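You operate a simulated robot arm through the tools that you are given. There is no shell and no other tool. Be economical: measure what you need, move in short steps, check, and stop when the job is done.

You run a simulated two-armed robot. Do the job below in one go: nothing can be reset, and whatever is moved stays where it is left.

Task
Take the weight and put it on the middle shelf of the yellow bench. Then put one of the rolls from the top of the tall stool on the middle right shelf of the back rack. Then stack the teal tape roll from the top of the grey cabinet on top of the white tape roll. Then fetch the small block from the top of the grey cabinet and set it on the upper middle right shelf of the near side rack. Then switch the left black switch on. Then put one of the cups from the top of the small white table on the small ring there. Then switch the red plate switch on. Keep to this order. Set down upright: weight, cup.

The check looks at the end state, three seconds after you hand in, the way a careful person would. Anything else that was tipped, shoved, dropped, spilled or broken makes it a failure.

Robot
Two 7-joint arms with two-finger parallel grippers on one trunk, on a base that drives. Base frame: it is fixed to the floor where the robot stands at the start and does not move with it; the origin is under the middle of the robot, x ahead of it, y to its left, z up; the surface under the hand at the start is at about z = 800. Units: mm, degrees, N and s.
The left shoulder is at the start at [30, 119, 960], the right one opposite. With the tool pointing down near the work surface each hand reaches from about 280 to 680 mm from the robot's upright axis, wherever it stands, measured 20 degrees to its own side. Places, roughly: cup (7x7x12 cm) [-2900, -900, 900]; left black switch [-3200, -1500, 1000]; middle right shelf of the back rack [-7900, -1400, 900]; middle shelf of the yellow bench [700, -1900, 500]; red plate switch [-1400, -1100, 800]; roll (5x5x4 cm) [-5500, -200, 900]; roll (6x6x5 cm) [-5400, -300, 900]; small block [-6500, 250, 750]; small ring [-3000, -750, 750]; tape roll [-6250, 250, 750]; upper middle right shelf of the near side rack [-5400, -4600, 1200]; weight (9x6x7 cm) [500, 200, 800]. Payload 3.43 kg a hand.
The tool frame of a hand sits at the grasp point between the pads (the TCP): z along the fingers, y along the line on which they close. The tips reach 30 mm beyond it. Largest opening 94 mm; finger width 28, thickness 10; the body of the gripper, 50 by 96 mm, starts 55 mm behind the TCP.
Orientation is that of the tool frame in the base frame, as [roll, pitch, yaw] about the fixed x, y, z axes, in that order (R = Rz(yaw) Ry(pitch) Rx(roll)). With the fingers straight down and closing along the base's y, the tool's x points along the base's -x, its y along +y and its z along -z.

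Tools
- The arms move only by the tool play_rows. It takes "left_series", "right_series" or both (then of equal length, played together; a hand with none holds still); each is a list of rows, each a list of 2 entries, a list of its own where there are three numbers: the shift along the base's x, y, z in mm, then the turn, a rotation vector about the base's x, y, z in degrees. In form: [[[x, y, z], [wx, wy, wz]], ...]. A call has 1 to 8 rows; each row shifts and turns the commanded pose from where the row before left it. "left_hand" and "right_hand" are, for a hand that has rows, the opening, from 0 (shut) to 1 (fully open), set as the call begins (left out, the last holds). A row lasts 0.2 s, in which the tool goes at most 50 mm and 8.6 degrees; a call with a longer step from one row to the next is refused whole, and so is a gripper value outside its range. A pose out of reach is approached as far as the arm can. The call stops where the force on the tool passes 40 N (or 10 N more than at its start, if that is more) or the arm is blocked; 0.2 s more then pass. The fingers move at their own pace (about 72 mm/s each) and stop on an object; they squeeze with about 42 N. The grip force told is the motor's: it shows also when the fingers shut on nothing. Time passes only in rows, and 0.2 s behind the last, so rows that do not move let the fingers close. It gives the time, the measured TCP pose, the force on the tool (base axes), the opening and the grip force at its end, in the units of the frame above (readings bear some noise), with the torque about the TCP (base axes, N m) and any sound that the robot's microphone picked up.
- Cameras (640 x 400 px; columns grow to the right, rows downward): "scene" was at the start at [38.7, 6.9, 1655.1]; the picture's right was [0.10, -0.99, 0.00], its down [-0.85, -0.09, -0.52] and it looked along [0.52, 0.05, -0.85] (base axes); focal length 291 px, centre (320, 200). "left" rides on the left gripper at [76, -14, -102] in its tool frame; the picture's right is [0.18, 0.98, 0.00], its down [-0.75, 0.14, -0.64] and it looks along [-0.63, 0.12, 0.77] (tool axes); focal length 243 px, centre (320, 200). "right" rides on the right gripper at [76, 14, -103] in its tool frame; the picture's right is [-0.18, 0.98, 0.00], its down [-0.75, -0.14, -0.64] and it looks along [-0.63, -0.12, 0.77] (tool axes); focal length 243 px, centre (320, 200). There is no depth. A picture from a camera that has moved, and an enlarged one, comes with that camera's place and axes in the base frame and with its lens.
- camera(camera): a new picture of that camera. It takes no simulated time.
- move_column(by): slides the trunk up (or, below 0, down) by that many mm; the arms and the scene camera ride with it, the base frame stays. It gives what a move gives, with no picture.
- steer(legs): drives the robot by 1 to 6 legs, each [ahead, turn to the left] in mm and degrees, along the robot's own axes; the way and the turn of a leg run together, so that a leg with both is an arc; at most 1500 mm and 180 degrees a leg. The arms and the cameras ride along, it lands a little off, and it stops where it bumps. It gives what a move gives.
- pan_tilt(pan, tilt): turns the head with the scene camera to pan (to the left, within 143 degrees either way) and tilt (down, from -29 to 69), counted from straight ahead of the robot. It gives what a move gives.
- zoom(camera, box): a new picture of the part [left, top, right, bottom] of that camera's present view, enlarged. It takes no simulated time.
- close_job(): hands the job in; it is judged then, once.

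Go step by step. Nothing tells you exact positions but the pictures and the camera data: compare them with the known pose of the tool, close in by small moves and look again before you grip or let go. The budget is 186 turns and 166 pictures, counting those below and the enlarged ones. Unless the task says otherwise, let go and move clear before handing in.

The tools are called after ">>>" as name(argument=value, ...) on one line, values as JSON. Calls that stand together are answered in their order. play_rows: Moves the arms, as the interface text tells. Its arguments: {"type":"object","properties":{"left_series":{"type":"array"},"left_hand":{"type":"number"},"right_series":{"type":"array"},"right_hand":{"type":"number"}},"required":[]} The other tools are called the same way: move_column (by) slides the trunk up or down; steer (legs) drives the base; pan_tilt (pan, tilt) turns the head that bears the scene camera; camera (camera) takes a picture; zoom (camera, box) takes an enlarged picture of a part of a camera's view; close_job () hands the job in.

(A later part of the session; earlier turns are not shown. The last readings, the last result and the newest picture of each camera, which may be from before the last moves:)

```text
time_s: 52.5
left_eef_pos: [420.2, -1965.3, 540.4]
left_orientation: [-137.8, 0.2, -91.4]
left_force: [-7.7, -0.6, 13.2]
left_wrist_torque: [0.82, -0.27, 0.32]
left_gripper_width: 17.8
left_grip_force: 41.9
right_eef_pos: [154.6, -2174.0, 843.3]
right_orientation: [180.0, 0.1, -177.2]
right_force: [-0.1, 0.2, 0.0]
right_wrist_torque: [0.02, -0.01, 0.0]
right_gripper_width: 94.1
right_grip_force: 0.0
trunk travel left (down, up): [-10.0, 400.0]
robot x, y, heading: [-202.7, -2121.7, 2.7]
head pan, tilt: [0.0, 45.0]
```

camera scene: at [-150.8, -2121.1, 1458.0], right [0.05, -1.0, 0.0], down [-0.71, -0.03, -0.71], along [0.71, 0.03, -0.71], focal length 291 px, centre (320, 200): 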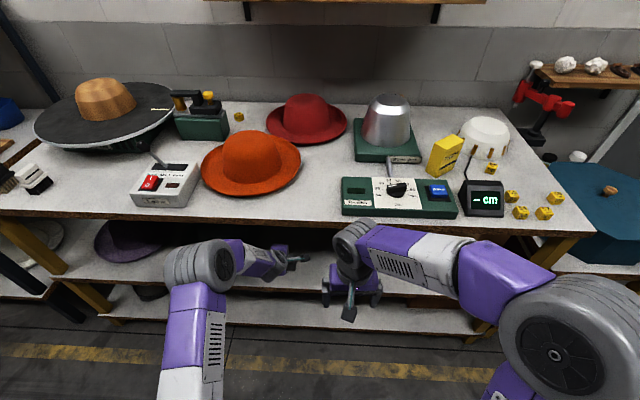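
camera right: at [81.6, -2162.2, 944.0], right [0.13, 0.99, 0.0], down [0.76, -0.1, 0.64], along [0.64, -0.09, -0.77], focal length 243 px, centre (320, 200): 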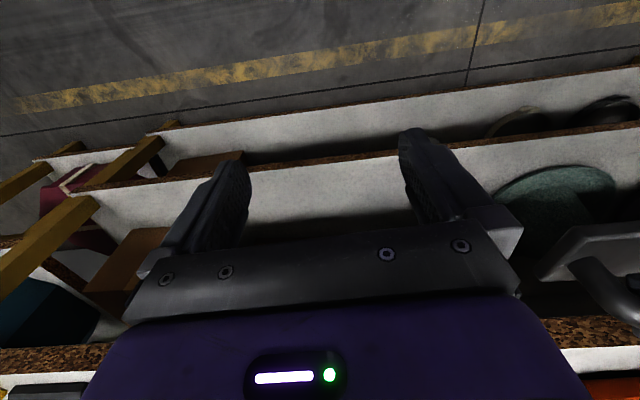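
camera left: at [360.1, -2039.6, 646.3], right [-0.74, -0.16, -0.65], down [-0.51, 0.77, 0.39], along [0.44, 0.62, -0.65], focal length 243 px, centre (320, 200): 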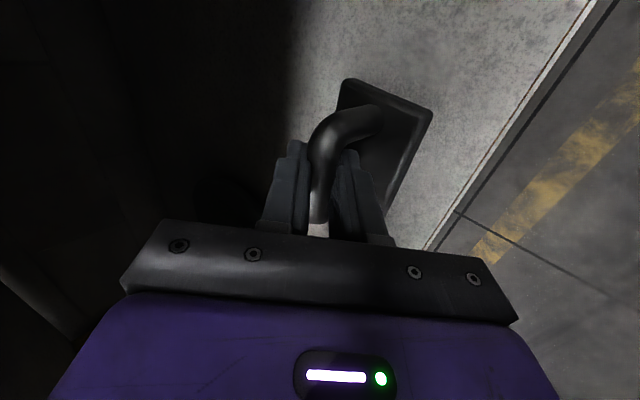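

Contact with the shelf. I'll open slightly and withdraw along the tool axis.

>>> play_rows(left_series=[[[0, 0, 1.5], [0, 0, 0]], [[0, 0, 0], [0, 0, 0]]])

>>> play_rows(left_series=[[[0, 0, 0], [0, 0, 0]], [[0, 0, 0], [0, 0, 0]]], left_hand=0.3)

>>> camera(camera="left")

```text
time_s: 53.1
left_eef_pos: [418.9, -1966.3, 541.5]
left_orientation: [-138.2, 0.0, -91.5]
left_force: [2.5, -1.6, 6.1]
left_wrist_torque: [0.44, -0.13, -0.08]
left_gripper_width: 17.4
left_grip_force: 41.9
right_eef_pos: [157.1, -2173.9, 841.9]
right_orientation: [180.0, 0.0, -177.1]
right_force: [-0.1, -0.2, 0.7]
right_wrist_torque: [0.06, 0.0, 0.01]
right_gripper_width: 93.9
right_grip_force: 0.1
trunk travel left (down, up): [-10.0, 400.0]
robot x, y, heading: [-204.3, -2126.5, 2.9]
head pan, tilt: [0.0, 45.0]
```

```text
time_s: 53.7
left_eef_pos: [418.0, -1965.8, 539.3]
left_orientation: [-138.4, 0.1, -91.4]
left_force: [0.6, 0.7, 0.2]
left_wrist_torque: [0.05, -0.01, 0.04]
left_gripper_width: 28.4
left_grip_force: 0.1
right_eef_pos: [156.0, -2173.9, 842.4]
right_orientation: [179.9, 0.0, -177.1]
right_force: [-0.6, -0.1, -0.1]
right_wrist_torque: [0.01, 0.02, 0.02]
right_gripper_width: 94.1
right_grip_force: 0.0
trunk travel left (down, up): [-10.0, 400.0]
robot x, y, heading: [-203.1, -2123.9, 3.0]
head pan, tilt: [0.0, 45.0]
```

```text
127 pictures are left
camera left: at [359.4, -2039.0, 626.6], right [-0.74, -0.16, -0.65], down [-0.51, 0.77, 0.39], along [0.44, 0.62, -0.65], focal length 243 px, centre (320, 200)
```

left: 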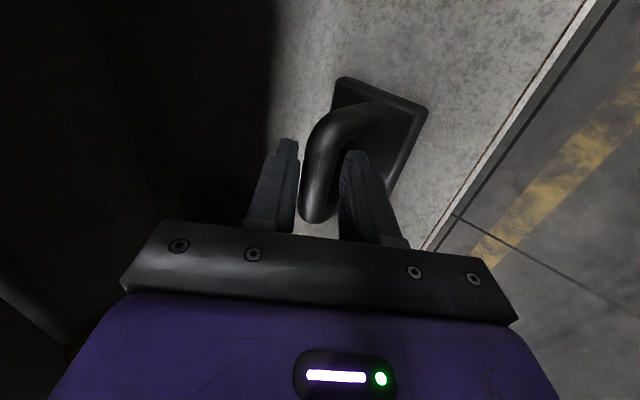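

The weight stands on the shelf and there's space on both sides of the bar. I'll withdraw along the tool axis.

>>> play_rows(left_series=[[[-6.6, 0.2, 7.5], [0, 0, 0]], [[-10, 0.4, 11.2], [0, 0, 0]], [[-13.3, 0.6, 15], [0, 0, 0]], [[-20, 0.8, 15], [0, 0, 0]], [[-30, 0, 5], [0, 0, 0]], [[-40, 0, 0], [0, 0, 0]], [[-40, 0, 0], [0, 0, 0]]])

>>> camera(camera="left")

```text
time_s: 55.3
left_eef_pos: [258.6, -1964.8, 593.9]
left_orientation: [-138.3, 0.0, -91.4]
left_force: [-0.4, 0.1, -0.3]
left_wrist_torque: [0.0, 0.01, 0.03]
left_gripper_width: 28.2
left_grip_force: 0.0
right_eef_pos: [156.0, -2173.6, 842.3]
right_orientation: [179.9, 0.0, -177.2]
right_force: [-0.8, 0.1, -0.4]
right_wrist_torque: [0.02, -0.02, 0.0]
right_gripper_width: 93.9
right_grip_force: 0.0
trunk travel left (down, up): [-10.0, 400.0]
robot x, y, heading: [-207.0, -2123.2, 2.7]
head pan, tilt: [0.0, 45.0]
```

```text
126 pictures are left
camera left: at [198.4, -2038.1, 680.1], right [-0.74, -0.16, -0.65], down [-0.51, 0.77, 0.39], along [0.44, 0.62, -0.65], focal length 243 px, centre (320, 200)
```

left: 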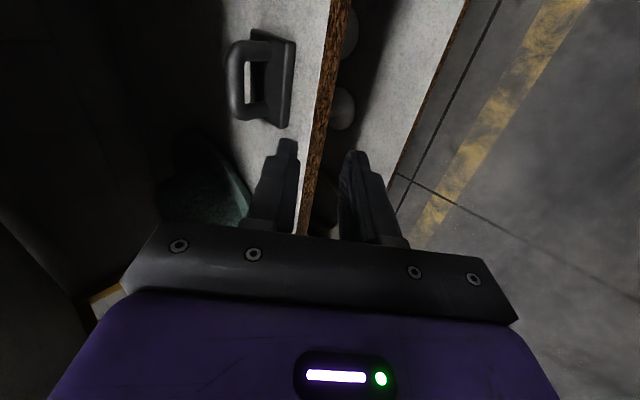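

The weight stands upright on the middle shelf. Now I'll raise the arm and trunk and survey the room behind.

>>> play_rows(left_series=[[[0, 0, 40], [0, 0, 0]], [[0, 0, 45], [0, 0, 0]], [[0, 0, 45], [0, 0, 0]], [[0, 0, 45], [0, 8.3, 0]], [[0, 0, 45], [0, 8.3, 0]], [[0, 0, 45], [0, 8.3, 0]], [[0, 0, 0], [0, 8.3, 0]], [[0, 0, 0], [0, 8.3, 0]]])

>>> move_column(by=215)

>>> pan_tilt(pan=-120, tilt=20)

>>> camera(camera="scene")

>>> pan_tilt(pan=130, tilt=20)

>>> camera(camera="scene")

```text
time_s: 57.1
left_eef_pos: [258.7, -1963.9, 860.3]
left_orientation: [-179.9, -1.0, -91.1]
left_force: [0.0, -0.1, -0.9]
left_wrist_torque: [-0.03, 0.02, -0.03]
left_gripper_width: 28.2
left_grip_force: 0.2
right_eef_pos: [156.8, -2173.7, 842.5]
right_orientation: [-180.0, 0.0, -177.1]
right_force: [0.3, -0.3, 0.2]
right_wrist_torque: [0.02, 0.02, 0.02]
right_gripper_width: 94.0
right_grip_force: 0.1
trunk travel left (down, up): [-10.0, 400.0]
robot x, y, heading: [-204.7, -2122.3, 2.8]
head pan, tilt: [0.0, 45.0]
```

```text
time_s: 59.4
left_eef_pos: [258.7, -1963.4, 1073.9]
left_orientation: [-179.8, -0.9, -91.1]
left_force: [-0.8, -0.3, -0.2]
left_wrist_torque: [0.0, 0.0, 0.02]
left_gripper_width: 28.3
left_grip_force: 0.1
right_eef_pos: [157.5, -2173.4, 1057.0]
right_orientation: [-179.9, 0.0, -177.1]
right_force: [1.4, 0.3, 0.1]
right_wrist_torque: [-0.02, 0.01, -0.02]
right_gripper_width: 93.8
right_grip_force: 0.1
trunk travel left (down, up): [-225.0, 185.0]
robot x, y, heading: [-202.0, -2127.4, 2.9]
head pan, tilt: [0.0, 45.0]
```

```text
time_s: 61.4
left_eef_pos: [259.1, -1963.0, 1074.5]
left_orientation: [-179.8, -0.8, -91.0]
left_force: [-0.2, 0.5, 0.0]
left_wrist_torque: [0.05, 0.0, -0.04]
left_gripper_width: 28.1
left_grip_force: 0.0
right_eef_pos: [156.3, -2172.9, 1057.8]
right_orientation: [-180.0, 0.0, -177.2]
right_force: [-0.3, -0.7, 0.2]
right_wrist_torque: [-0.01, 0.0, 0.02]
right_gripper_width: 94.0
right_grip_force: 0.0
trunk travel left (down, up): [-225.0, 185.0]
robot x, y, heading: [-206.2, -2124.2, 2.9]
head pan, tilt: [-120.0, 20.0]
```

```text
125 pictures are left
camera scene: at [-275.1, -2208.2, 1711.7], right [-0.89, 0.46, 0.0], down [0.16, 0.3, -0.94], along [-0.43, -0.84, -0.34], focal length 291 px, centre (320, 200)
```

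scene: 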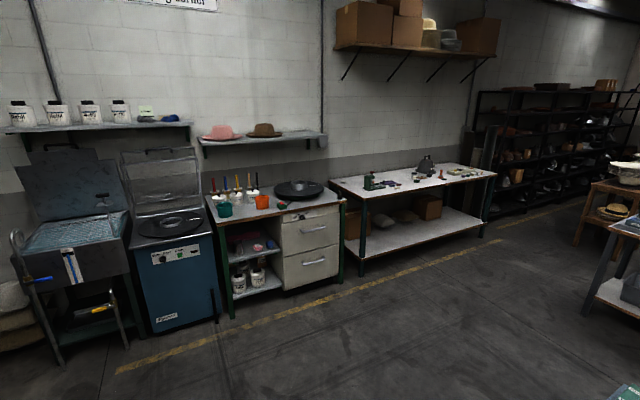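

```text
time_s: 64.9
left_eef_pos: [258.6, -1962.9, 1074.6]
left_orientation: [-179.9, -0.9, -91.1]
left_force: [0.4, 0.2, 0.2]
left_wrist_torque: [-0.02, -0.02, 0.02]
left_gripper_width: 28.6
left_grip_force: 0.0
right_eef_pos: [156.5, -2172.8, 1057.7]
right_orientation: [-180.0, -0.1, -177.1]
right_force: [0.1, -0.3, 0.8]
right_wrist_torque: [0.03, 0.01, -0.01]
right_gripper_width: 93.9
right_grip_force: 0.0
trunk travel left (down, up): [-225.0, 185.0]
robot x, y, heading: [-202.2, -2121.9, 2.7]
head pan, tilt: [130.0, 20.0]
```

```text
124 pictures are left
camera scene: at [-295.9, -2057.0, 1711.7], right [0.73, 0.68, 0.0], down [0.23, -0.25, -0.94], along [-0.64, 0.69, -0.34], focal length 291 px, centre (320, 200)
```

scene: 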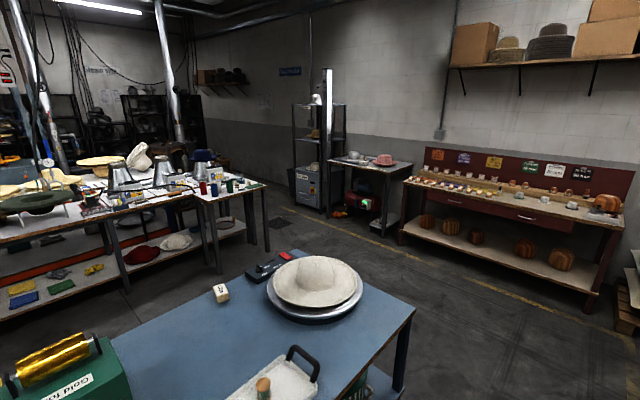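

The room is laid out along -x, with a clear corridor at about y≈200 on the north side. I'll drive there and head toward the tall stool.

>>> steer(legs=[[0, 87.2], [1200, 0], [1120, 0], [0, 90], [1300, 0], [900, 0]])

>>> pan_tilt(pan=0, tilt=22)

>>> camera(camera="scene")

```text
time_s: 94.2
left_eef_pos: [-2954.6, -24.2, 1074.6]
left_orientation: [-179.7, -0.9, 87.0]
left_force: [0.2, -0.3, 0.1]
left_wrist_torque: [0.0, 0.02, 0.02]
left_gripper_width: 28.0
left_grip_force: 0.0
right_eef_pos: [-2845.8, 182.3, 1057.1]
right_orientation: [180.0, 0.1, 0.9]
right_force: [0.1, -0.7, 0.3]
right_wrist_torque: [-0.01, 0.0, -0.03]
right_gripper_width: 94.0
right_grip_force: 0.1
trunk travel left (down, up): [-225.0, 185.0]
robot x, y, heading: [-2487.7, 118.6, -178.9]
head pan, tilt: [130.0, 20.0]
```

```text
time_s: 96.3
left_eef_pos: [-2954.9, -23.4, 1074.0]
left_orientation: [-179.9, -1.0, 86.8]
left_force: [-0.6, 0.2, 0.1]
left_wrist_torque: [0.0, 0.01, -0.01]
left_gripper_width: 28.3
left_grip_force: 0.0
right_eef_pos: [-2845.3, 181.9, 1057.8]
right_orientation: [180.0, 0.0, 0.9]
right_force: [-0.6, 0.4, 0.0]
right_wrist_torque: [-0.01, -0.03, -0.01]
right_gripper_width: 94.0
right_grip_force: 0.0
trunk travel left (down, up): [-225.0, 185.0]
robot x, y, heading: [-2487.8, 119.0, -178.8]
head pan, tilt: [0.0, 22.0]
```

```text
123 pictures are left
camera scene: at [-2548.7, 119.6, 1708.5], right [-0.02, 1.0, 0.0], down [0.37, 0.01, -0.93], along [-0.93, -0.01, -0.37], focal length 291 px, centre (320, 200)
```

scene: 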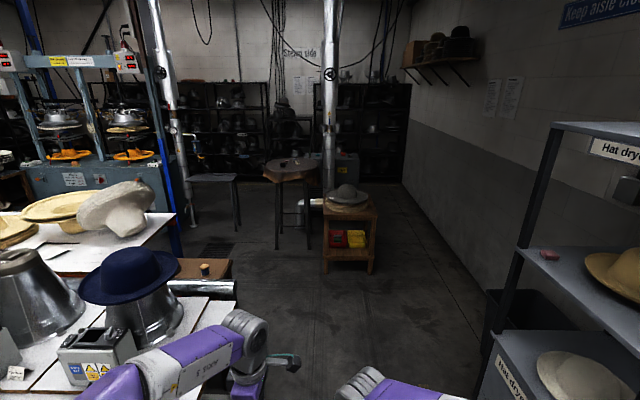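

The tall stool with rolls is ahead near [-5500, -230]. To its right stands a wooden stand. I'll drive closer and take another look.

>>> steer(legs=[[1300, 0], [400, 20]])

>>> pan_tilt(pan=-15, tilt=28)

>>> camera(camera="scene")

```text
time_s: 104.9
left_eef_pos: [-4566.6, -286.1, 1073.5]
left_orientation: [-179.9, -0.9, 107.4]
left_force: [-0.1, -0.2, -0.1]
left_wrist_torque: [-0.02, -0.02, -0.01]
left_gripper_width: 28.1
left_grip_force: 0.0
right_eef_pos: [-4535.9, -54.5, 1056.9]
right_orientation: [180.0, 0.0, 21.4]
right_force: [-0.1, 0.0, 0.4]
right_wrist_torque: [0.0, -0.05, -0.03]
right_gripper_width: 94.1
right_grip_force: 0.0
trunk travel left (down, up): [-225.0, 185.0]
robot x, y, heading: [-4176.4, 9.4, -158.6]
head pan, tilt: [0.0, 22.0]
```

```text
time_s: 105.7
left_eef_pos: [-4565.8, -285.3, 1075.6]
left_orientation: [-179.9, -0.9, 107.5]
left_force: [0.6, 0.1, 0.4]
left_wrist_torque: [-0.01, 0.02, -0.02]
left_gripper_width: 28.2
left_grip_force: 0.1
right_eef_pos: [-4535.8, -54.6, 1057.1]
right_orientation: [-180.0, 0.0, 21.5]
right_force: [-0.3, -0.4, -0.4]
right_wrist_torque: [0.03, -0.03, -0.02]
right_gripper_width: 93.9
right_grip_force: 0.1
trunk travel left (down, up): [-225.0, 185.0]
robot x, y, heading: [-4178.2, 10.4, -158.5]
head pan, tilt: [-15.0, 28.0]
```

```text
122 pictures are left
camera scene: at [-4240.0, 13.6, 1698.9], right [-0.11, 0.99, 0.0], down [0.47, 0.05, -0.88], along [-0.88, -0.1, -0.47], focal length 291 px, centre (320, 200)
```

scene: 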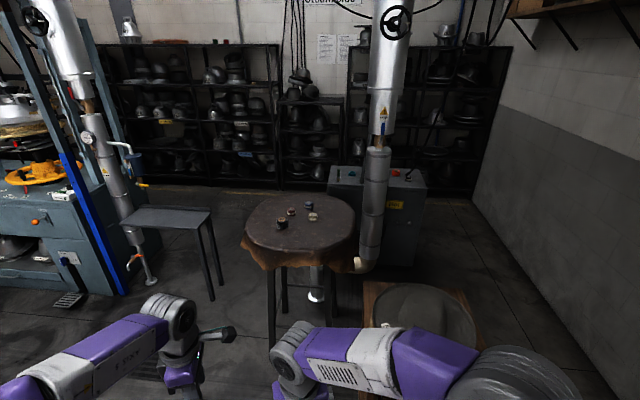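

>>> zoom(camera="scene", box=[220, 150, 440, 290])

>>> zoom(camera="scene", box=[90, 20, 520, 200])

```text
2.86 times, centred on (330, 220) of scene
camera zoom: at [-4240.0, 13.6, 1698.9], right [-0.11, 0.99, 0.0], down [0.47, 0.05, -0.88], along [-0.88, -0.1, -0.47], focal length 832 px, centre (291, 143)
```

zoom: 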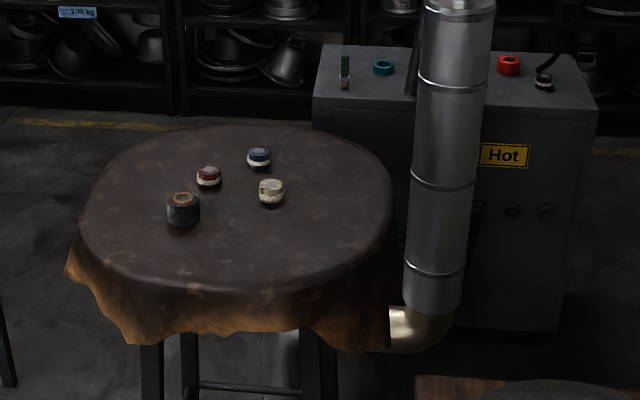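

```text
1.49 times, centred on (305, 110) of scene
camera zoom: at [-4240.0, 13.6, 1698.9], right [-0.11, 0.99, 0.0], down [0.47, 0.05, -0.88], along [-0.88, -0.1, -0.47], focal length 433 px, centre (342, 334)
```

zoom: 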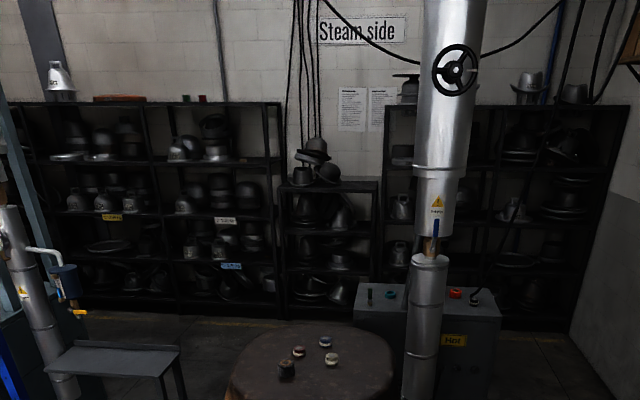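

Four small items sit on the stool: a dark spool near [-5407, -303], a cream one near [-5484, -163] and two smaller ones. I'll drive up so the right hand faces them.

>>> steer(legs=[[0, 8.8], [860, 0], [0, -30.2]])

>>> pan_tilt(pan=-10, tilt=52)

>>> camera(camera="scene")

>>> camera(camera="right")

```text
time_s: 112.5
left_eef_pos: [-5415.0, -561.8, 1073.6]
left_orientation: [-179.7, -0.9, 85.3]
left_force: [-0.2, 0.1, 0.2]
left_wrist_torque: [-0.02, 0.03, 0.01]
left_gripper_width: 28.1
left_grip_force: 0.1
right_eef_pos: [-5300.5, -359.7, 1057.2]
right_orientation: [180.0, 0.0, -0.5]
right_force: [0.0, -0.6, 0.0]
right_wrist_torque: [-0.02, 0.0, -0.01]
right_gripper_width: 93.9
right_grip_force: 0.1
trunk travel left (down, up): [-225.0, 185.0]
robot x, y, heading: [-4947.4, -432.4, 179.2]
head pan, tilt: [-15.0, 28.0]
```

```text
time_s: 113.4
left_eef_pos: [-5417.1, -562.6, 1073.8]
left_orientation: [-179.8, -0.9, 85.4]
left_force: [0.4, -0.4, 0.1]
left_wrist_torque: [0.02, -0.03, -0.02]
left_gripper_width: 28.3
left_grip_force: 0.2
right_eef_pos: [-5300.3, -358.7, 1057.4]
right_orientation: [-180.0, 0.0, -0.5]
right_force: [0.5, 0.5, -0.3]
right_wrist_torque: [0.01, -0.03, -0.01]
right_gripper_width: 94.2
right_grip_force: 0.0
trunk travel left (down, up): [-225.0, 185.0]
robot x, y, heading: [-4945.3, -432.1, 179.5]
head pan, tilt: [-10.0, 52.0]
```

```text
119 pictures are left
camera scene: at [-4988.2, -416.7, 1663.5], right [0.18, 0.98, 0.0], down [0.77, -0.15, -0.62], along [-0.61, 0.11, -0.79], focal length 291 px, centre (320, 200)
```

scene: 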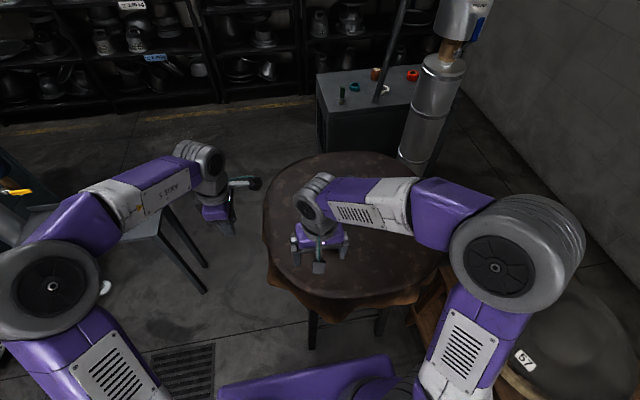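

```text
118 pictures are left
camera right: at [-5223.9, -373.7, 1159.0], right [-0.19, -0.98, 0.0], down [-0.75, 0.15, 0.64], along [-0.63, 0.12, -0.77], focal length 243 px, centre (320, 200)
```

right: 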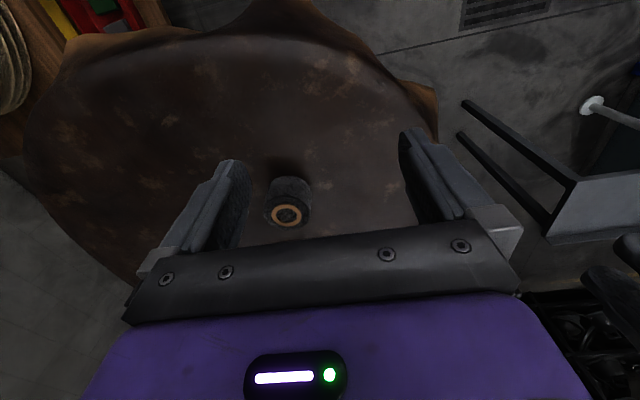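

The dark roll (6x6x5) is at about [-5401, -301], mid-height z≈942. I'll tilt the right hand forward 43° and move to a pre-grasp pose behind it.

>>> play_rows(right_series=[[[0, 12, 0], [0, 8.6, 0]], [[0, 12, 0], [0, 8.6, 0]], [[-4, 12, 0], [0, 8.6, 0]], [[-10, 12, -10], [0, 8.6, 0]], [[-10, 10, -19], [0, 8.6, 0]], [[0, 0, 0], [0, 0, 0]]])

>>> camera(camera="right")

>>> zoom(camera="scene", box=[240, 140, 460, 300])

```text
time_s: 114.8
left_eef_pos: [-5414.4, -561.6, 1075.4]
left_orientation: [-179.7, -0.8, 85.4]
left_force: [-0.2, -0.2, 0.1]
left_wrist_torque: [0.0, 0.01, 0.03]
left_gripper_width: 28.2
left_grip_force: 0.0
right_eef_pos: [-5341.8, -304.5, 1034.0]
right_orientation: [179.4, 42.9, -0.8]
right_force: [0.3, 0.1, 0.0]
right_wrist_torque: [0.03, -0.01, -0.01]
right_gripper_width: 93.9
right_grip_force: 0.1
right hand out of reach, approached as far as the arm can: row 5
trunk travel left (down, up): [-225.0, 185.0]
robot x, y, heading: [-4943.0, -430.7, 179.4]
head pan, tilt: [-10.0, 52.0]
```

```text
117 pictures are left
camera right: at [-5214.7, -319.6, 1056.2], right [-0.14, -0.98, 0.13], down [-0.11, 0.15, 0.98], along [-0.98, 0.12, -0.13], focal length 243 px, centre (320, 200)
```

right: 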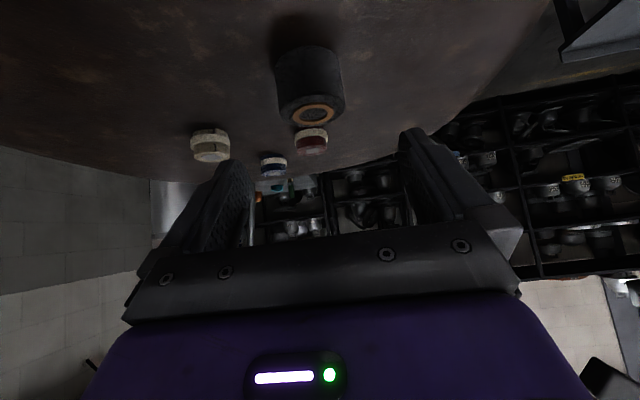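

```text
2.50 times, centred on (350, 220) of scene
camera zoom: at [-4987.1, -416.5, 1663.5], right [0.18, 0.98, 0.0], down [0.77, -0.15, -0.62], along [-0.61, 0.11, -0.79], focal length 728 px, centre (245, 150)
```

zoom: 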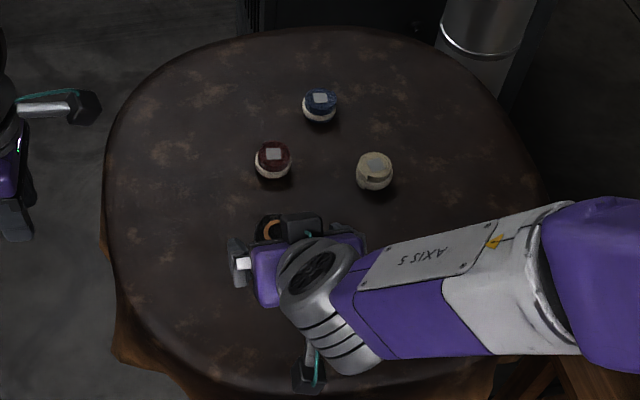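

The roll is centred between the fingers. I'll advance halfway and check the actual pose.

>>> play_rows(right_series=[[[-15, 1, -18], [0, 0, 0]], [[-15, 1, -18], [0, 0, 0]], [[0, 0, 0], [0, 0, 0]]])

>>> camera(camera="right")

```text
time_s: 115.6
left_eef_pos: [-5416.4, -562.1, 1075.0]
left_orientation: [-179.8, -0.9, 85.4]
left_force: [-0.9, 0.2, 0.9]
left_wrist_torque: [0.03, 0.02, -0.04]
left_gripper_width: 28.4
left_grip_force: 0.0
right_eef_pos: [-5371.8, -302.9, 998.1]
right_orientation: [179.5, 43.1, -0.8]
right_force: [0.6, -1.0, 0.7]
right_wrist_torque: [0.01, 0.01, 0.01]
right_gripper_width: 94.0
right_grip_force: 0.1
trunk travel left (down, up): [-225.0, 185.0]
robot x, y, heading: [-4945.9, -432.7, 179.5]
head pan, tilt: [-10.0, 52.0]
```

```text
115 pictures are left
camera right: at [-5243.8, -317.2, 1020.1], right [-0.14, -0.98, 0.13], down [-0.11, 0.15, 0.98], along [-0.98, 0.12, -0.13], focal length 243 px, centre (320, 200)
```

right: 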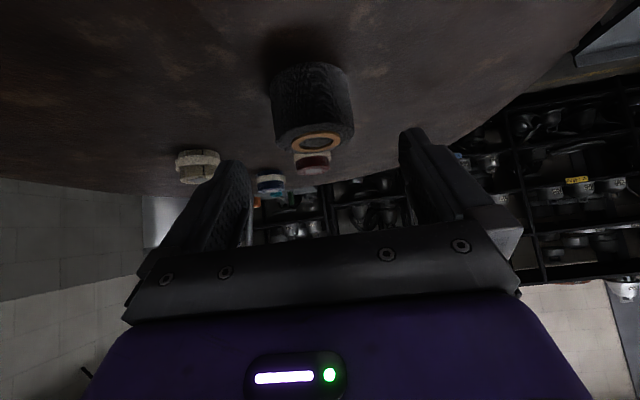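

The pose tracks well. I'll advance the rest in small steps, stopping before the tips touch the stool.

>>> play_rows(right_series=[[[-12, 0, -16], [0, 0, 0]], [[-10, 0, -12], [0, 0, 0]], [[-4, 0, -6], [0, 0, 0]], [[0, 0, 0], [0, 0, 0]]])

>>> camera(camera="right")

>>> zoom(camera="scene", box=[270, 160, 400, 290])

```text
time_s: 116.6
left_eef_pos: [-5415.8, -563.0, 1074.3]
left_orientation: [-179.8, -0.9, 85.4]
left_force: [-0.2, -0.5, 0.1]
left_wrist_torque: [0.01, -0.04, 0.01]
left_gripper_width: 28.2
left_grip_force: 0.0
right_eef_pos: [-5397.5, -303.5, 963.0]
right_orientation: [179.5, 43.1, -0.7]
right_force: [-0.3, -0.2, 0.8]
right_wrist_torque: [-0.03, -0.01, -0.02]
right_gripper_width: 94.1
right_grip_force: 0.1
trunk travel left (down, up): [-225.0, 185.0]
robot x, y, heading: [-4946.0, -431.3, 179.4]
head pan, tilt: [-10.0, 52.0]
```

```text
114 pictures are left
camera right: at [-5270.5, -317.1, 985.7], right [-0.14, -0.98, 0.13], down [-0.11, 0.15, 0.98], along [-0.98, 0.12, -0.13], focal length 243 px, centre (320, 200)
```

right: 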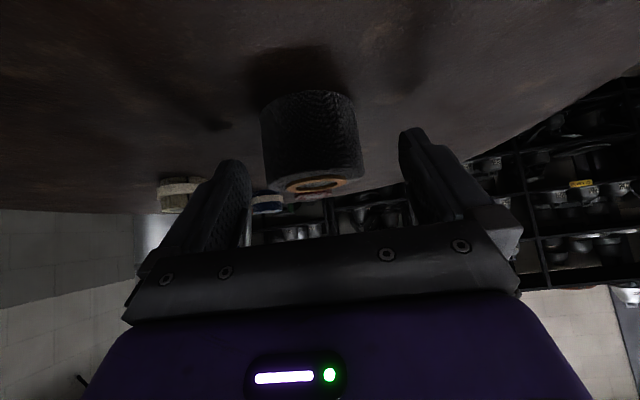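

```text
3.08 times, centred on (335, 225) of scene
camera zoom: at [-4988.0, -416.8, 1663.5], right [0.18, 0.98, 0.0], down [0.77, -0.14, -0.62], along [-0.61, 0.11, -0.79], focal length 896 px, centre (274, 123)
```

zoom: 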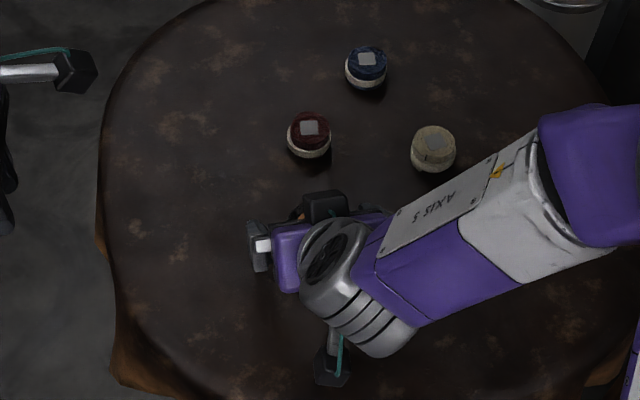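

The roll's centre now reads as about [-5413, -300, 929]. I'll advance about 20 mm more, then close.

>>> play_rows(right_series=[[[-8, 2, -8], [0, 0, 0]], [[-8, 0, -9], [0, 0, 0]], [[0, 0, 0], [0, 0, 0]]])

>>> play_rows(right_series=[[[0, 0, 0], [0, 0, 0]], [[0, 0, 0], [0, 0, 0]], [[0, 0, 0], [0, 0, 0]]], right_hand=0)

>>> camera(camera="right")

```text
time_s: 117.4
left_eef_pos: [-5415.8, -563.1, 1073.6]
left_orientation: [-179.7, -0.9, 85.4]
left_force: [0.8, -0.6, 0.5]
left_wrist_torque: [0.01, -0.01, -0.02]
left_gripper_width: 28.4
left_grip_force: 0.0
right_eef_pos: [-5412.5, -299.9, 947.3]
right_orientation: [179.5, 43.1, -0.8]
right_force: [3.7, 0.3, 5.0]
right_wrist_torque: [0.28, -0.05, -0.21]
right_gripper_width: 93.6
right_grip_force: 0.0
trunk travel left (down, up): [-225.0, 185.0]
robot x, y, heading: [-4943.8, -431.9, 179.4]
head pan, tilt: [-10.0, 52.0]
```

```text
time_s: 118.2
left_eef_pos: [-5415.8, -562.3, 1073.8]
left_orientation: [-179.8, -0.9, 85.4]
left_force: [-0.1, -0.4, 0.2]
left_wrist_torque: [-0.01, 0.01, -0.01]
left_gripper_width: 28.1
left_grip_force: 0.1
right_eef_pos: [-5412.6, -301.3, 947.0]
right_orientation: [179.4, 43.1, -0.6]
right_force: [-0.1, 2.2, 4.9]
right_wrist_torque: [0.22, 0.04, 0.0]
right_gripper_width: 56.8
right_grip_force: 41.5
trunk travel left (down, up): [-225.0, 185.0]
robot x, y, heading: [-4942.5, -429.3, 179.2]
head pan, tilt: [-10.0, 52.0]
```

```text
112 pictures are left
camera right: at [-5285.5, -315.2, 969.7], right [-0.14, -0.98, 0.13], down [-0.11, 0.15, 0.98], along [-0.98, 0.12, -0.13], focal length 243 px, centre (320, 200)
```

right: 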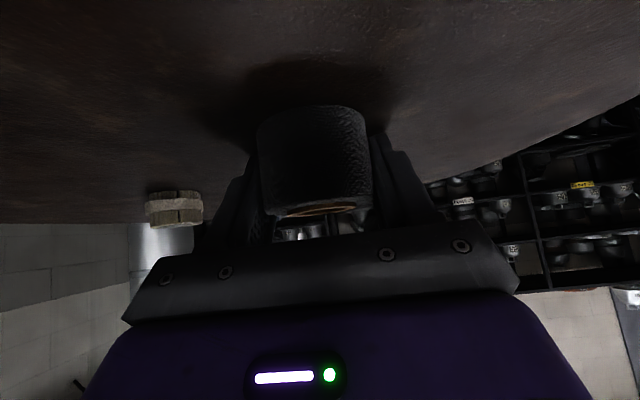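

The roll is gripped at 56.8 mm wide. I'll lift it.

>>> play_rows(right_series=[[[0, 0, 15], [0, 0, 0]], [[3, 0, 35], [0, 0, 0]], [[5, 0, 40], [0, 0, 0]], [[10, 0, 40], [0, 0, 0]]])

>>> pan_tilt(pan=25, tilt=22)

>>> camera(camera="scene")

```text
time_s: 119.2
left_eef_pos: [-5415.3, -562.9, 1075.3]
left_orientation: [-179.8, -0.9, 85.4]
left_force: [1.1, -0.4, 0.4]
left_wrist_torque: [-0.02, 0.01, -0.02]
left_gripper_width: 28.2
left_grip_force: 0.0
right_eef_pos: [-5394.9, -301.6, 1078.3]
right_orientation: [179.6, 43.1, -0.7]
right_force: [0.5, 0.3, -0.9]
right_wrist_torque: [0.0, 0.02, 0.02]
right_gripper_width: 57.1
right_grip_force: 41.9
trunk travel left (down, up): [-225.0, 185.0]
robot x, y, heading: [-4944.5, -428.0, 179.7]
head pan, tilt: [-10.0, 52.0]
```

```text
time_s: 120.2
left_eef_pos: [-5416.3, -563.3, 1074.6]
left_orientation: [-179.8, -0.9, 85.3]
left_force: [0.2, -0.1, 0.3]
left_wrist_torque: [-0.02, -0.02, -0.01]
left_gripper_width: 28.0
left_grip_force: 0.1
right_eef_pos: [-5397.1, -301.4, 1077.2]
right_orientation: [179.5, 43.0, -0.8]
right_force: [-0.1, -0.2, -0.4]
right_wrist_torque: [0.01, 0.02, -0.02]
right_gripper_width: 57.1
right_grip_force: 42.3
trunk travel left (down, up): [-225.0, 185.0]
robot x, y, heading: [-4947.7, -432.0, 179.4]
head pan, tilt: [25.0, 22.0]
```

```text
111 pictures are left
camera scene: at [-4999.1, -468.8, 1708.4], right [-0.41, 0.91, 0.0], down [0.34, 0.15, -0.93], along [-0.84, -0.38, -0.38], focal length 291 px, centre (320, 200)
```

scene: 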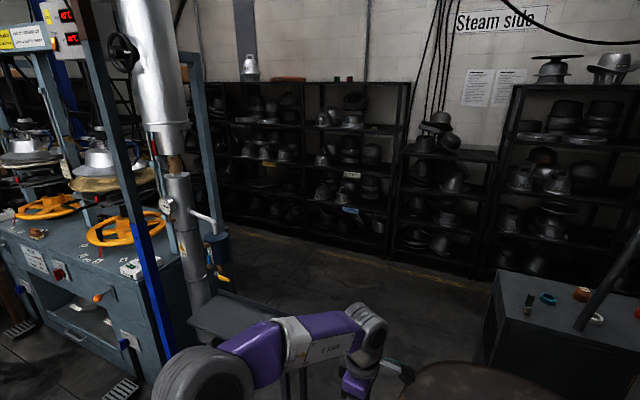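

Next is the back rack, whose middle right shelf is near (352,165) in this view. The gap left of the stool looks too narrow, so I'll inspect the northern passage along the wall.

>>> pan_tilt(pan=-62, tilt=30)

>>> camera(camera="scene")

>>> pan_tilt(pan=30, tilt=40)

>>> camera(camera="scene")

```text
time_s: 121.8
left_eef_pos: [-5416.2, -562.2, 1074.1]
left_orientation: [-179.8, -0.8, 85.4]
left_force: [0.3, -0.3, -0.1]
left_wrist_torque: [-0.02, 0.0, -0.03]
left_gripper_width: 27.9
left_grip_force: 0.2
right_eef_pos: [-5394.8, -301.2, 1077.4]
right_orientation: [179.5, 43.0, -0.8]
right_force: [-0.6, 0.2, -0.9]
right_wrist_torque: [-0.03, -0.01, -0.01]
right_gripper_width: 57.0
right_grip_force: 41.9
trunk travel left (down, up): [-225.0, 185.0]
robot x, y, heading: [-4946.3, -432.7, 179.3]
head pan, tilt: [-62.0, 30.0]
```

```text
110 pictures are left
camera scene: at [-4956.1, -350.2, 1695.7], right [0.89, 0.46, 0.0], down [0.23, -0.44, -0.87], along [-0.4, 0.77, -0.5], focal length 291 px, centre (320, 200)
```

scene: 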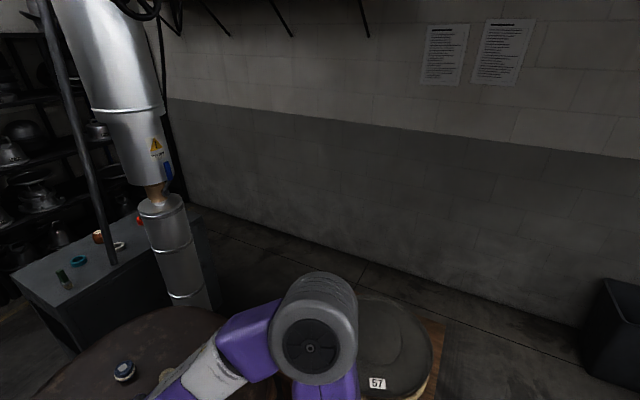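

```text
time_s: 123.5
left_eef_pos: [-5415.6, -561.4, 1074.5]
left_orientation: [-179.8, -0.9, 85.4]
left_force: [-0.1, 0.0, 0.3]
left_wrist_torque: [0.0, 0.03, 0.02]
left_gripper_width: 28.1
left_grip_force: 0.0
right_eef_pos: [-5396.3, -301.7, 1077.5]
right_orientation: [179.5, 42.9, -0.8]
right_force: [-0.4, -0.3, -0.4]
right_wrist_torque: [-0.03, -0.01, 0.0]
right_gripper_width: 57.0
right_grip_force: 41.7
trunk travel left (down, up): [-225.0, 185.0]
robot x, y, heading: [-4943.1, -429.8, 179.5]
head pan, tilt: [30.0, 40.0]
```

```text
109 pictures are left
camera scene: at [-4988.5, -472.2, 1680.3], right [-0.49, 0.87, 0.0], down [0.56, 0.32, -0.77], along [-0.67, -0.38, -0.64], focal length 291 px, centre (320, 200)
```

scene: 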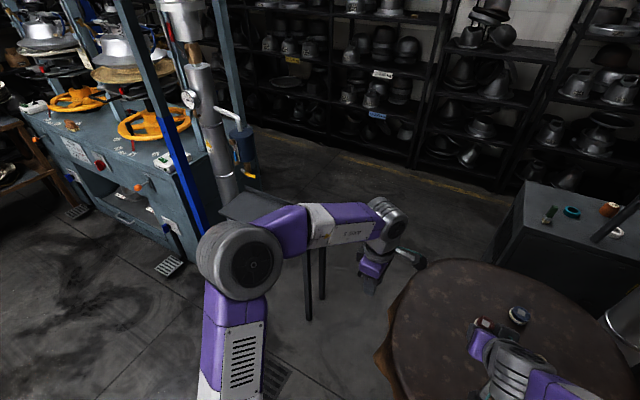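

The northern gap looks too narrow (about 730 mm), but the floor opens up to the south in front of the press. I'll back off, go that way and look.

>>> steer(legs=[[-150, 0], [0, 75.8], [1000, 0], [0, 14.7]])

>>> pan_tilt(pan=-30, tilt=25)

>>> camera(camera="scene")

>>> pan_tilt(pan=25, tilt=25)

>>> camera(camera="scene")

```text
time_s: 133.7
left_eef_pos: [-4869.5, -1854.8, 1074.7]
left_orientation: [-179.8, -0.9, 177.6]
left_force: [0.3, -1.0, 0.5]
left_wrist_torque: [0.01, 0.02, 0.03]
left_gripper_width: 28.1
left_grip_force: 0.0
right_eef_pos: [-5133.9, -1843.6, 1077.7]
right_orientation: [179.4, 43.1, 91.4]
right_force: [-0.1, -0.7, -0.5]
right_wrist_torque: [0.03, -0.01, -0.02]
right_gripper_width: 57.2
right_grip_force: 42.0
trunk travel left (down, up): [-225.0, 185.0]
robot x, y, heading: [-5023.1, -1388.2, -88.5]
head pan, tilt: [30.0, 40.0]
```

```text
time_s: 135.0
left_eef_pos: [-4872.5, -1854.0, 1073.4]
left_orientation: [-179.8, -0.9, 177.6]
left_force: [0.3, 0.5, -0.6]
left_wrist_torque: [-0.01, 0.0, -0.02]
left_gripper_width: 28.3
left_grip_force: 0.0
right_eef_pos: [-5133.0, -1844.5, 1077.6]
right_orientation: [179.6, 43.0, 91.3]
right_force: [-0.2, 0.3, -0.2]
right_wrist_torque: [0.01, -0.03, -0.02]
right_gripper_width: 57.1
right_grip_force: 42.0
trunk travel left (down, up): [-225.0, 185.0]
robot x, y, heading: [-5019.5, -1387.1, -88.7]
head pan, tilt: [-30.0, 25.0]
```

```text
108 pictures are left
camera scene: at [-5065.4, -1439.7, 1703.6], right [-0.88, 0.48, 0.0], down [0.2, 0.37, -0.91], along [-0.43, -0.8, -0.42], focal length 291 px, centre (320, 200)
```

scene: 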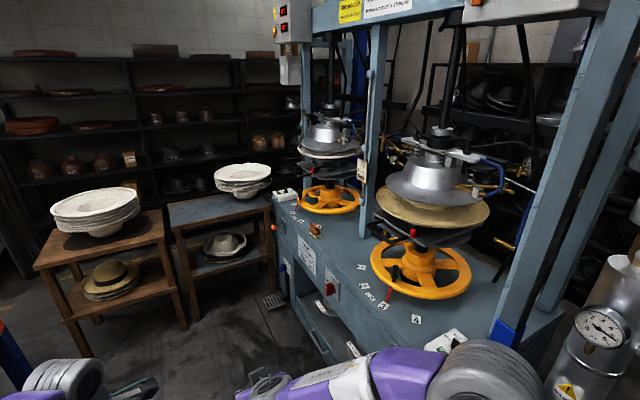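

```text
time_s: 136.3
left_eef_pos: [-4872.6, -1853.1, 1073.5]
left_orientation: [-179.8, -0.9, 177.6]
left_force: [-0.2, 0.8, -0.7]
left_wrist_torque: [-0.01, -0.03, -0.01]
left_gripper_width: 28.1
left_grip_force: 0.1
right_eef_pos: [-5133.4, -1844.5, 1078.1]
right_orientation: [179.5, 43.0, 91.4]
right_force: [-0.9, 0.3, -0.3]
right_wrist_torque: [-0.01, -0.02, 0.0]
right_gripper_width: 57.2
right_grip_force: 42.2
trunk travel left (down, up): [-225.0, 185.0]
robot x, y, heading: [-5020.6, -1385.0, -88.5]
head pan, tilt: [25.0, 25.0]
```

```text
107 pictures are left
camera scene: at [-4980.5, -1441.1, 1703.6], right [-0.89, -0.45, 0.0], down [-0.19, 0.38, -0.91], along [0.4, -0.81, -0.42], focal length 291 px, centre (320, 200)
```

scene: 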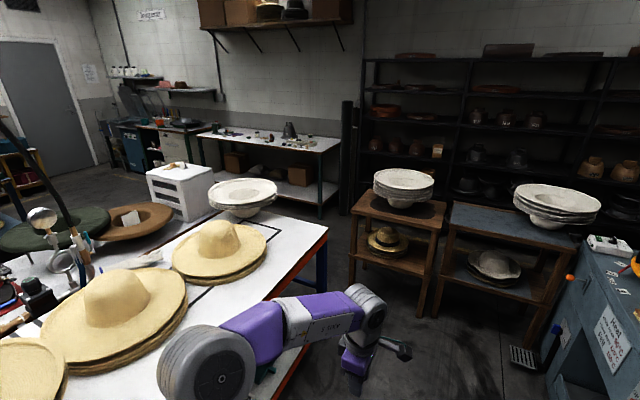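

This pocket is closed to the south by wooden tables, so I'll go back north. Remeasured, the wall is at y≈1600 and the wooden stand ends at y≈640, which leaves a passage of about 960 mm. I'll drive to its entrance.

>>> steer(legs=[[0, 165.3], [983, 0], [0, -44.1], [612, 0], [0, 68], [1150, 0]])

>>> pan_tilt(pan=80, tilt=35)

>>> camera(camera="scene")

```text
time_s: 161.3
left_eef_pos: [-4445.9, 1415.1, 1073.8]
left_orientation: [-179.8, -0.9, 1.3]
left_force: [-0.4, 0.9, -1.0]
left_wrist_torque: [-0.01, 0.04, -0.02]
left_gripper_width: 28.0
left_grip_force: 0.1
right_eef_pos: [-4184.3, 1421.6, 1077.4]
right_orientation: [179.5, 43.0, -85.0]
right_force: [-0.2, -0.1, -1.0]
right_wrist_torque: [0.01, -0.05, 0.02]
right_gripper_width: 57.0
right_grip_force: 42.1
trunk travel left (down, up): [-225.0, 185.0]
robot x, y, heading: [-4264.4, 957.4, 95.2]
head pan, tilt: [25.0, 25.0]
stopped in leg 6: the robot was blocked; the commanded pose is now the measured one
```

```text
time_s: 162.5
left_eef_pos: [-4446.0, 1414.9, 1074.4]
left_orientation: [-179.8, -0.9, 1.4]
left_force: [-0.5, 0.0, -0.5]
left_wrist_torque: [0.0, 0.0, 0.01]
left_gripper_width: 28.1
left_grip_force: 0.0
right_eef_pos: [-4183.8, 1420.8, 1078.1]
right_orientation: [179.6, 43.0, -84.8]
right_force: [0.5, 0.3, -0.5]
right_wrist_torque: [0.02, -0.02, 0.01]
right_gripper_width: 57.2
right_grip_force: 42.0
trunk travel left (down, up): [-225.0, 185.0]
robot x, y, heading: [-4266.3, 957.3, 95.3]
head pan, tilt: [80.0, 35.0]
```

```text
106 pictures are left
camera scene: at [-4349.9, 936.3, 1687.9], right [0.08, 1.0, 0.0], down [0.57, -0.05, -0.82], along [-0.82, 0.07, -0.57], focal length 291 px, centre (320, 200)
```

scene: 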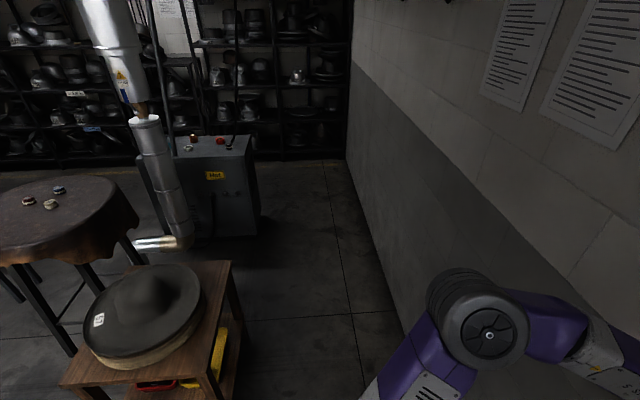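

The drive stopped on a bump. I'll look ahead to the right to see what it touched.

>>> pan_tilt(pan=-25, tilt=60)

>>> camera(camera="scene")

>>> pan_tilt(pan=-70, tilt=55)

>>> camera(camera="scene")

```text
time_s: 164.3
left_eef_pos: [-4446.4, 1413.1, 1073.9]
left_orientation: [-179.8, -0.9, 1.4]
left_force: [-0.2, -0.3, 0.3]
left_wrist_torque: [-0.03, 0.0, -0.02]
left_gripper_width: 28.2
left_grip_force: 0.1
right_eef_pos: [-4183.6, 1419.9, 1078.0]
right_orientation: [179.5, 43.1, -84.8]
right_force: [0.4, 0.0, -0.9]
right_wrist_torque: [-0.01, 0.02, 0.02]
right_gripper_width: 57.1
right_grip_force: 41.8
trunk travel left (down, up): [-225.0, 185.0]
robot x, y, heading: [-4268.7, 959.5, 95.1]
head pan, tilt: [-25.0, 60.0]
```

```text
105 pictures are left
camera scene: at [-4239.7, 991.8, 1653.6], right [0.94, -0.34, 0.0], down [-0.29, -0.82, -0.5], along [0.17, 0.47, -0.87], focal length 291 px, centre (320, 200)
```

scene: 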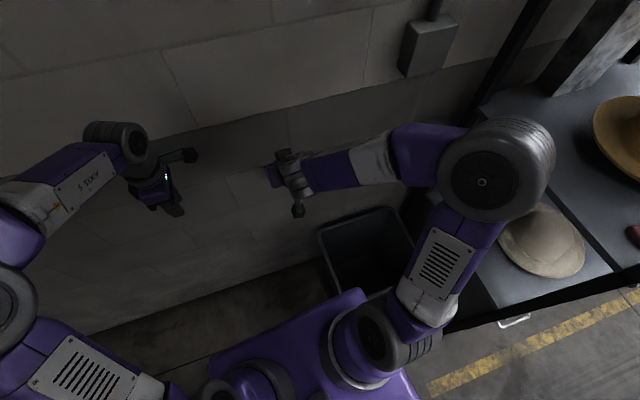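

```text
time_s: 165.5
left_eef_pos: [-4445.9, 1414.9, 1074.8]
left_orientation: [-179.7, -0.9, 1.4]
left_force: [0.7, -0.3, 0.4]
left_wrist_torque: [-0.03, 0.01, 0.0]
left_gripper_width: 28.5
left_grip_force: 0.0
right_eef_pos: [-4184.6, 1421.5, 1078.2]
right_orientation: [179.5, 43.0, -84.8]
right_force: [0.0, 0.0, -0.2]
right_wrist_torque: [0.0, -0.04, -0.01]
right_gripper_width: 57.0
right_grip_force: 40.8
trunk travel left (down, up): [-225.0, 185.0]
robot x, y, heading: [-4266.9, 959.7, 95.2]
head pan, tilt: [-70.0, 55.0]
```

```text
104 pictures are left
camera scene: at [-4197.0, 960.0, 1659.6], right [0.43, -0.9, 0.0], down [-0.74, -0.35, -0.57], along [0.52, 0.25, -0.82], focal length 291 px, centre (320, 200)
```

scene: 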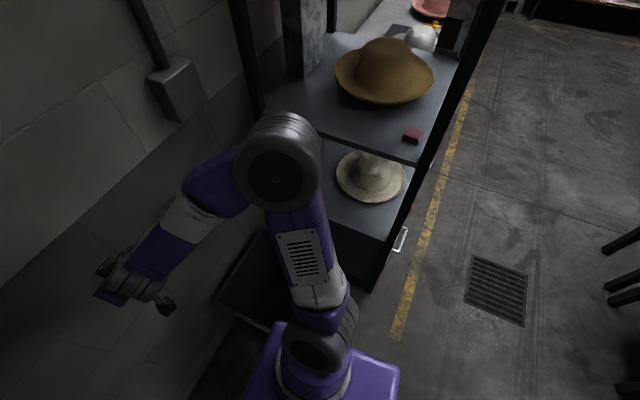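

It touched the bin by the wall, which still looks in place with its near corner at about [-4040, 1190]. I'll back out and enter the passage on a better line.

>>> steer(legs=[[-200, 0], [0, 48], [515, 0], [0, 36.8]])

>>> pan_tilt(pan=0, tilt=40)

>>> camera(camera="scene")

>>> pan_tilt(pan=55, tilt=55)

>>> camera(camera="scene")

```text
time_s: 173.6
left_eef_pos: [-5133.4, 932.1, 1075.0]
left_orientation: [-179.8, -0.9, 86.1]
left_force: [-0.2, 0.0, -0.2]
left_wrist_torque: [0.0, 0.01, -0.01]
left_gripper_width: 28.2
left_grip_force: 0.1
right_eef_pos: [-5115.3, 1194.1, 1078.4]
right_orientation: [179.5, 43.1, -0.1]
right_force: [-0.9, 0.1, -1.1]
right_wrist_torque: [0.03, 0.04, 0.0]
right_gripper_width: 57.1
right_grip_force: 41.6
trunk travel left (down, up): [-225.0, 185.0]
robot x, y, heading: [-4663.2, 1068.5, -179.7]
head pan, tilt: [-70.0, 55.0]
```

```text
time_s: 175.0
left_eef_pos: [-5133.0, 932.3, 1075.2]
left_orientation: [-179.9, -0.9, 86.1]
left_force: [-0.3, 0.3, -0.2]
left_wrist_torque: [-0.03, -0.02, 0.01]
left_gripper_width: 28.3
left_grip_force: 0.0
right_eef_pos: [-5115.7, 1193.7, 1077.9]
right_orientation: [179.6, 43.0, -0.2]
right_force: [1.4, 0.0, -1.2]
right_wrist_torque: [-0.02, -0.01, 0.01]
right_gripper_width: 57.2
right_grip_force: 42.8
trunk travel left (down, up): [-225.0, 185.0]
robot x, y, heading: [-4665.1, 1068.8, -179.8]
head pan, tilt: [0.0, 40.0]
```

```text
103 pictures are left
camera scene: at [-4717.8, 1070.2, 1680.3], right [0.0, 1.0, 0.0], down [0.64, 0.0, -0.77], along [-0.77, 0.0, -0.64], focal length 291 px, centre (320, 200)
```

scene: 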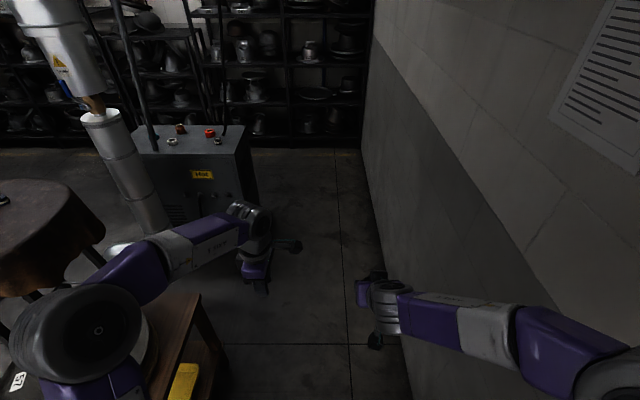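

```text
time_s: 176.2
left_eef_pos: [-5132.8, 932.5, 1074.1]
left_orientation: [-179.8, -1.0, 86.1]
left_force: [0.3, 0.1, 0.4]
left_wrist_torque: [0.0, -0.01, 0.0]
left_gripper_width: 28.2
left_grip_force: 0.1
right_eef_pos: [-5114.8, 1193.8, 1077.6]
right_orientation: [179.6, 43.0, -0.1]
right_force: [0.6, 0.1, -0.1]
right_wrist_torque: [-0.02, -0.02, 0.02]
right_gripper_width: 57.3
right_grip_force: 41.9
trunk travel left (down, up): [-225.0, 185.0]
robot x, y, heading: [-4663.0, 1070.1, -180.0]
head pan, tilt: [55.0, 55.0]
```

```text
102 pictures are left
camera scene: at [-4674.1, 1011.2, 1659.6], right [-0.82, 0.57, 0.0], down [0.47, 0.67, -0.57], along [-0.33, -0.47, -0.82], focal length 291 px, centre (320, 200)
```

scene: 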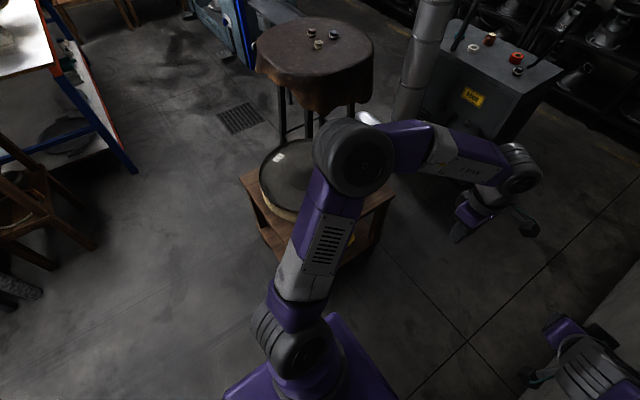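

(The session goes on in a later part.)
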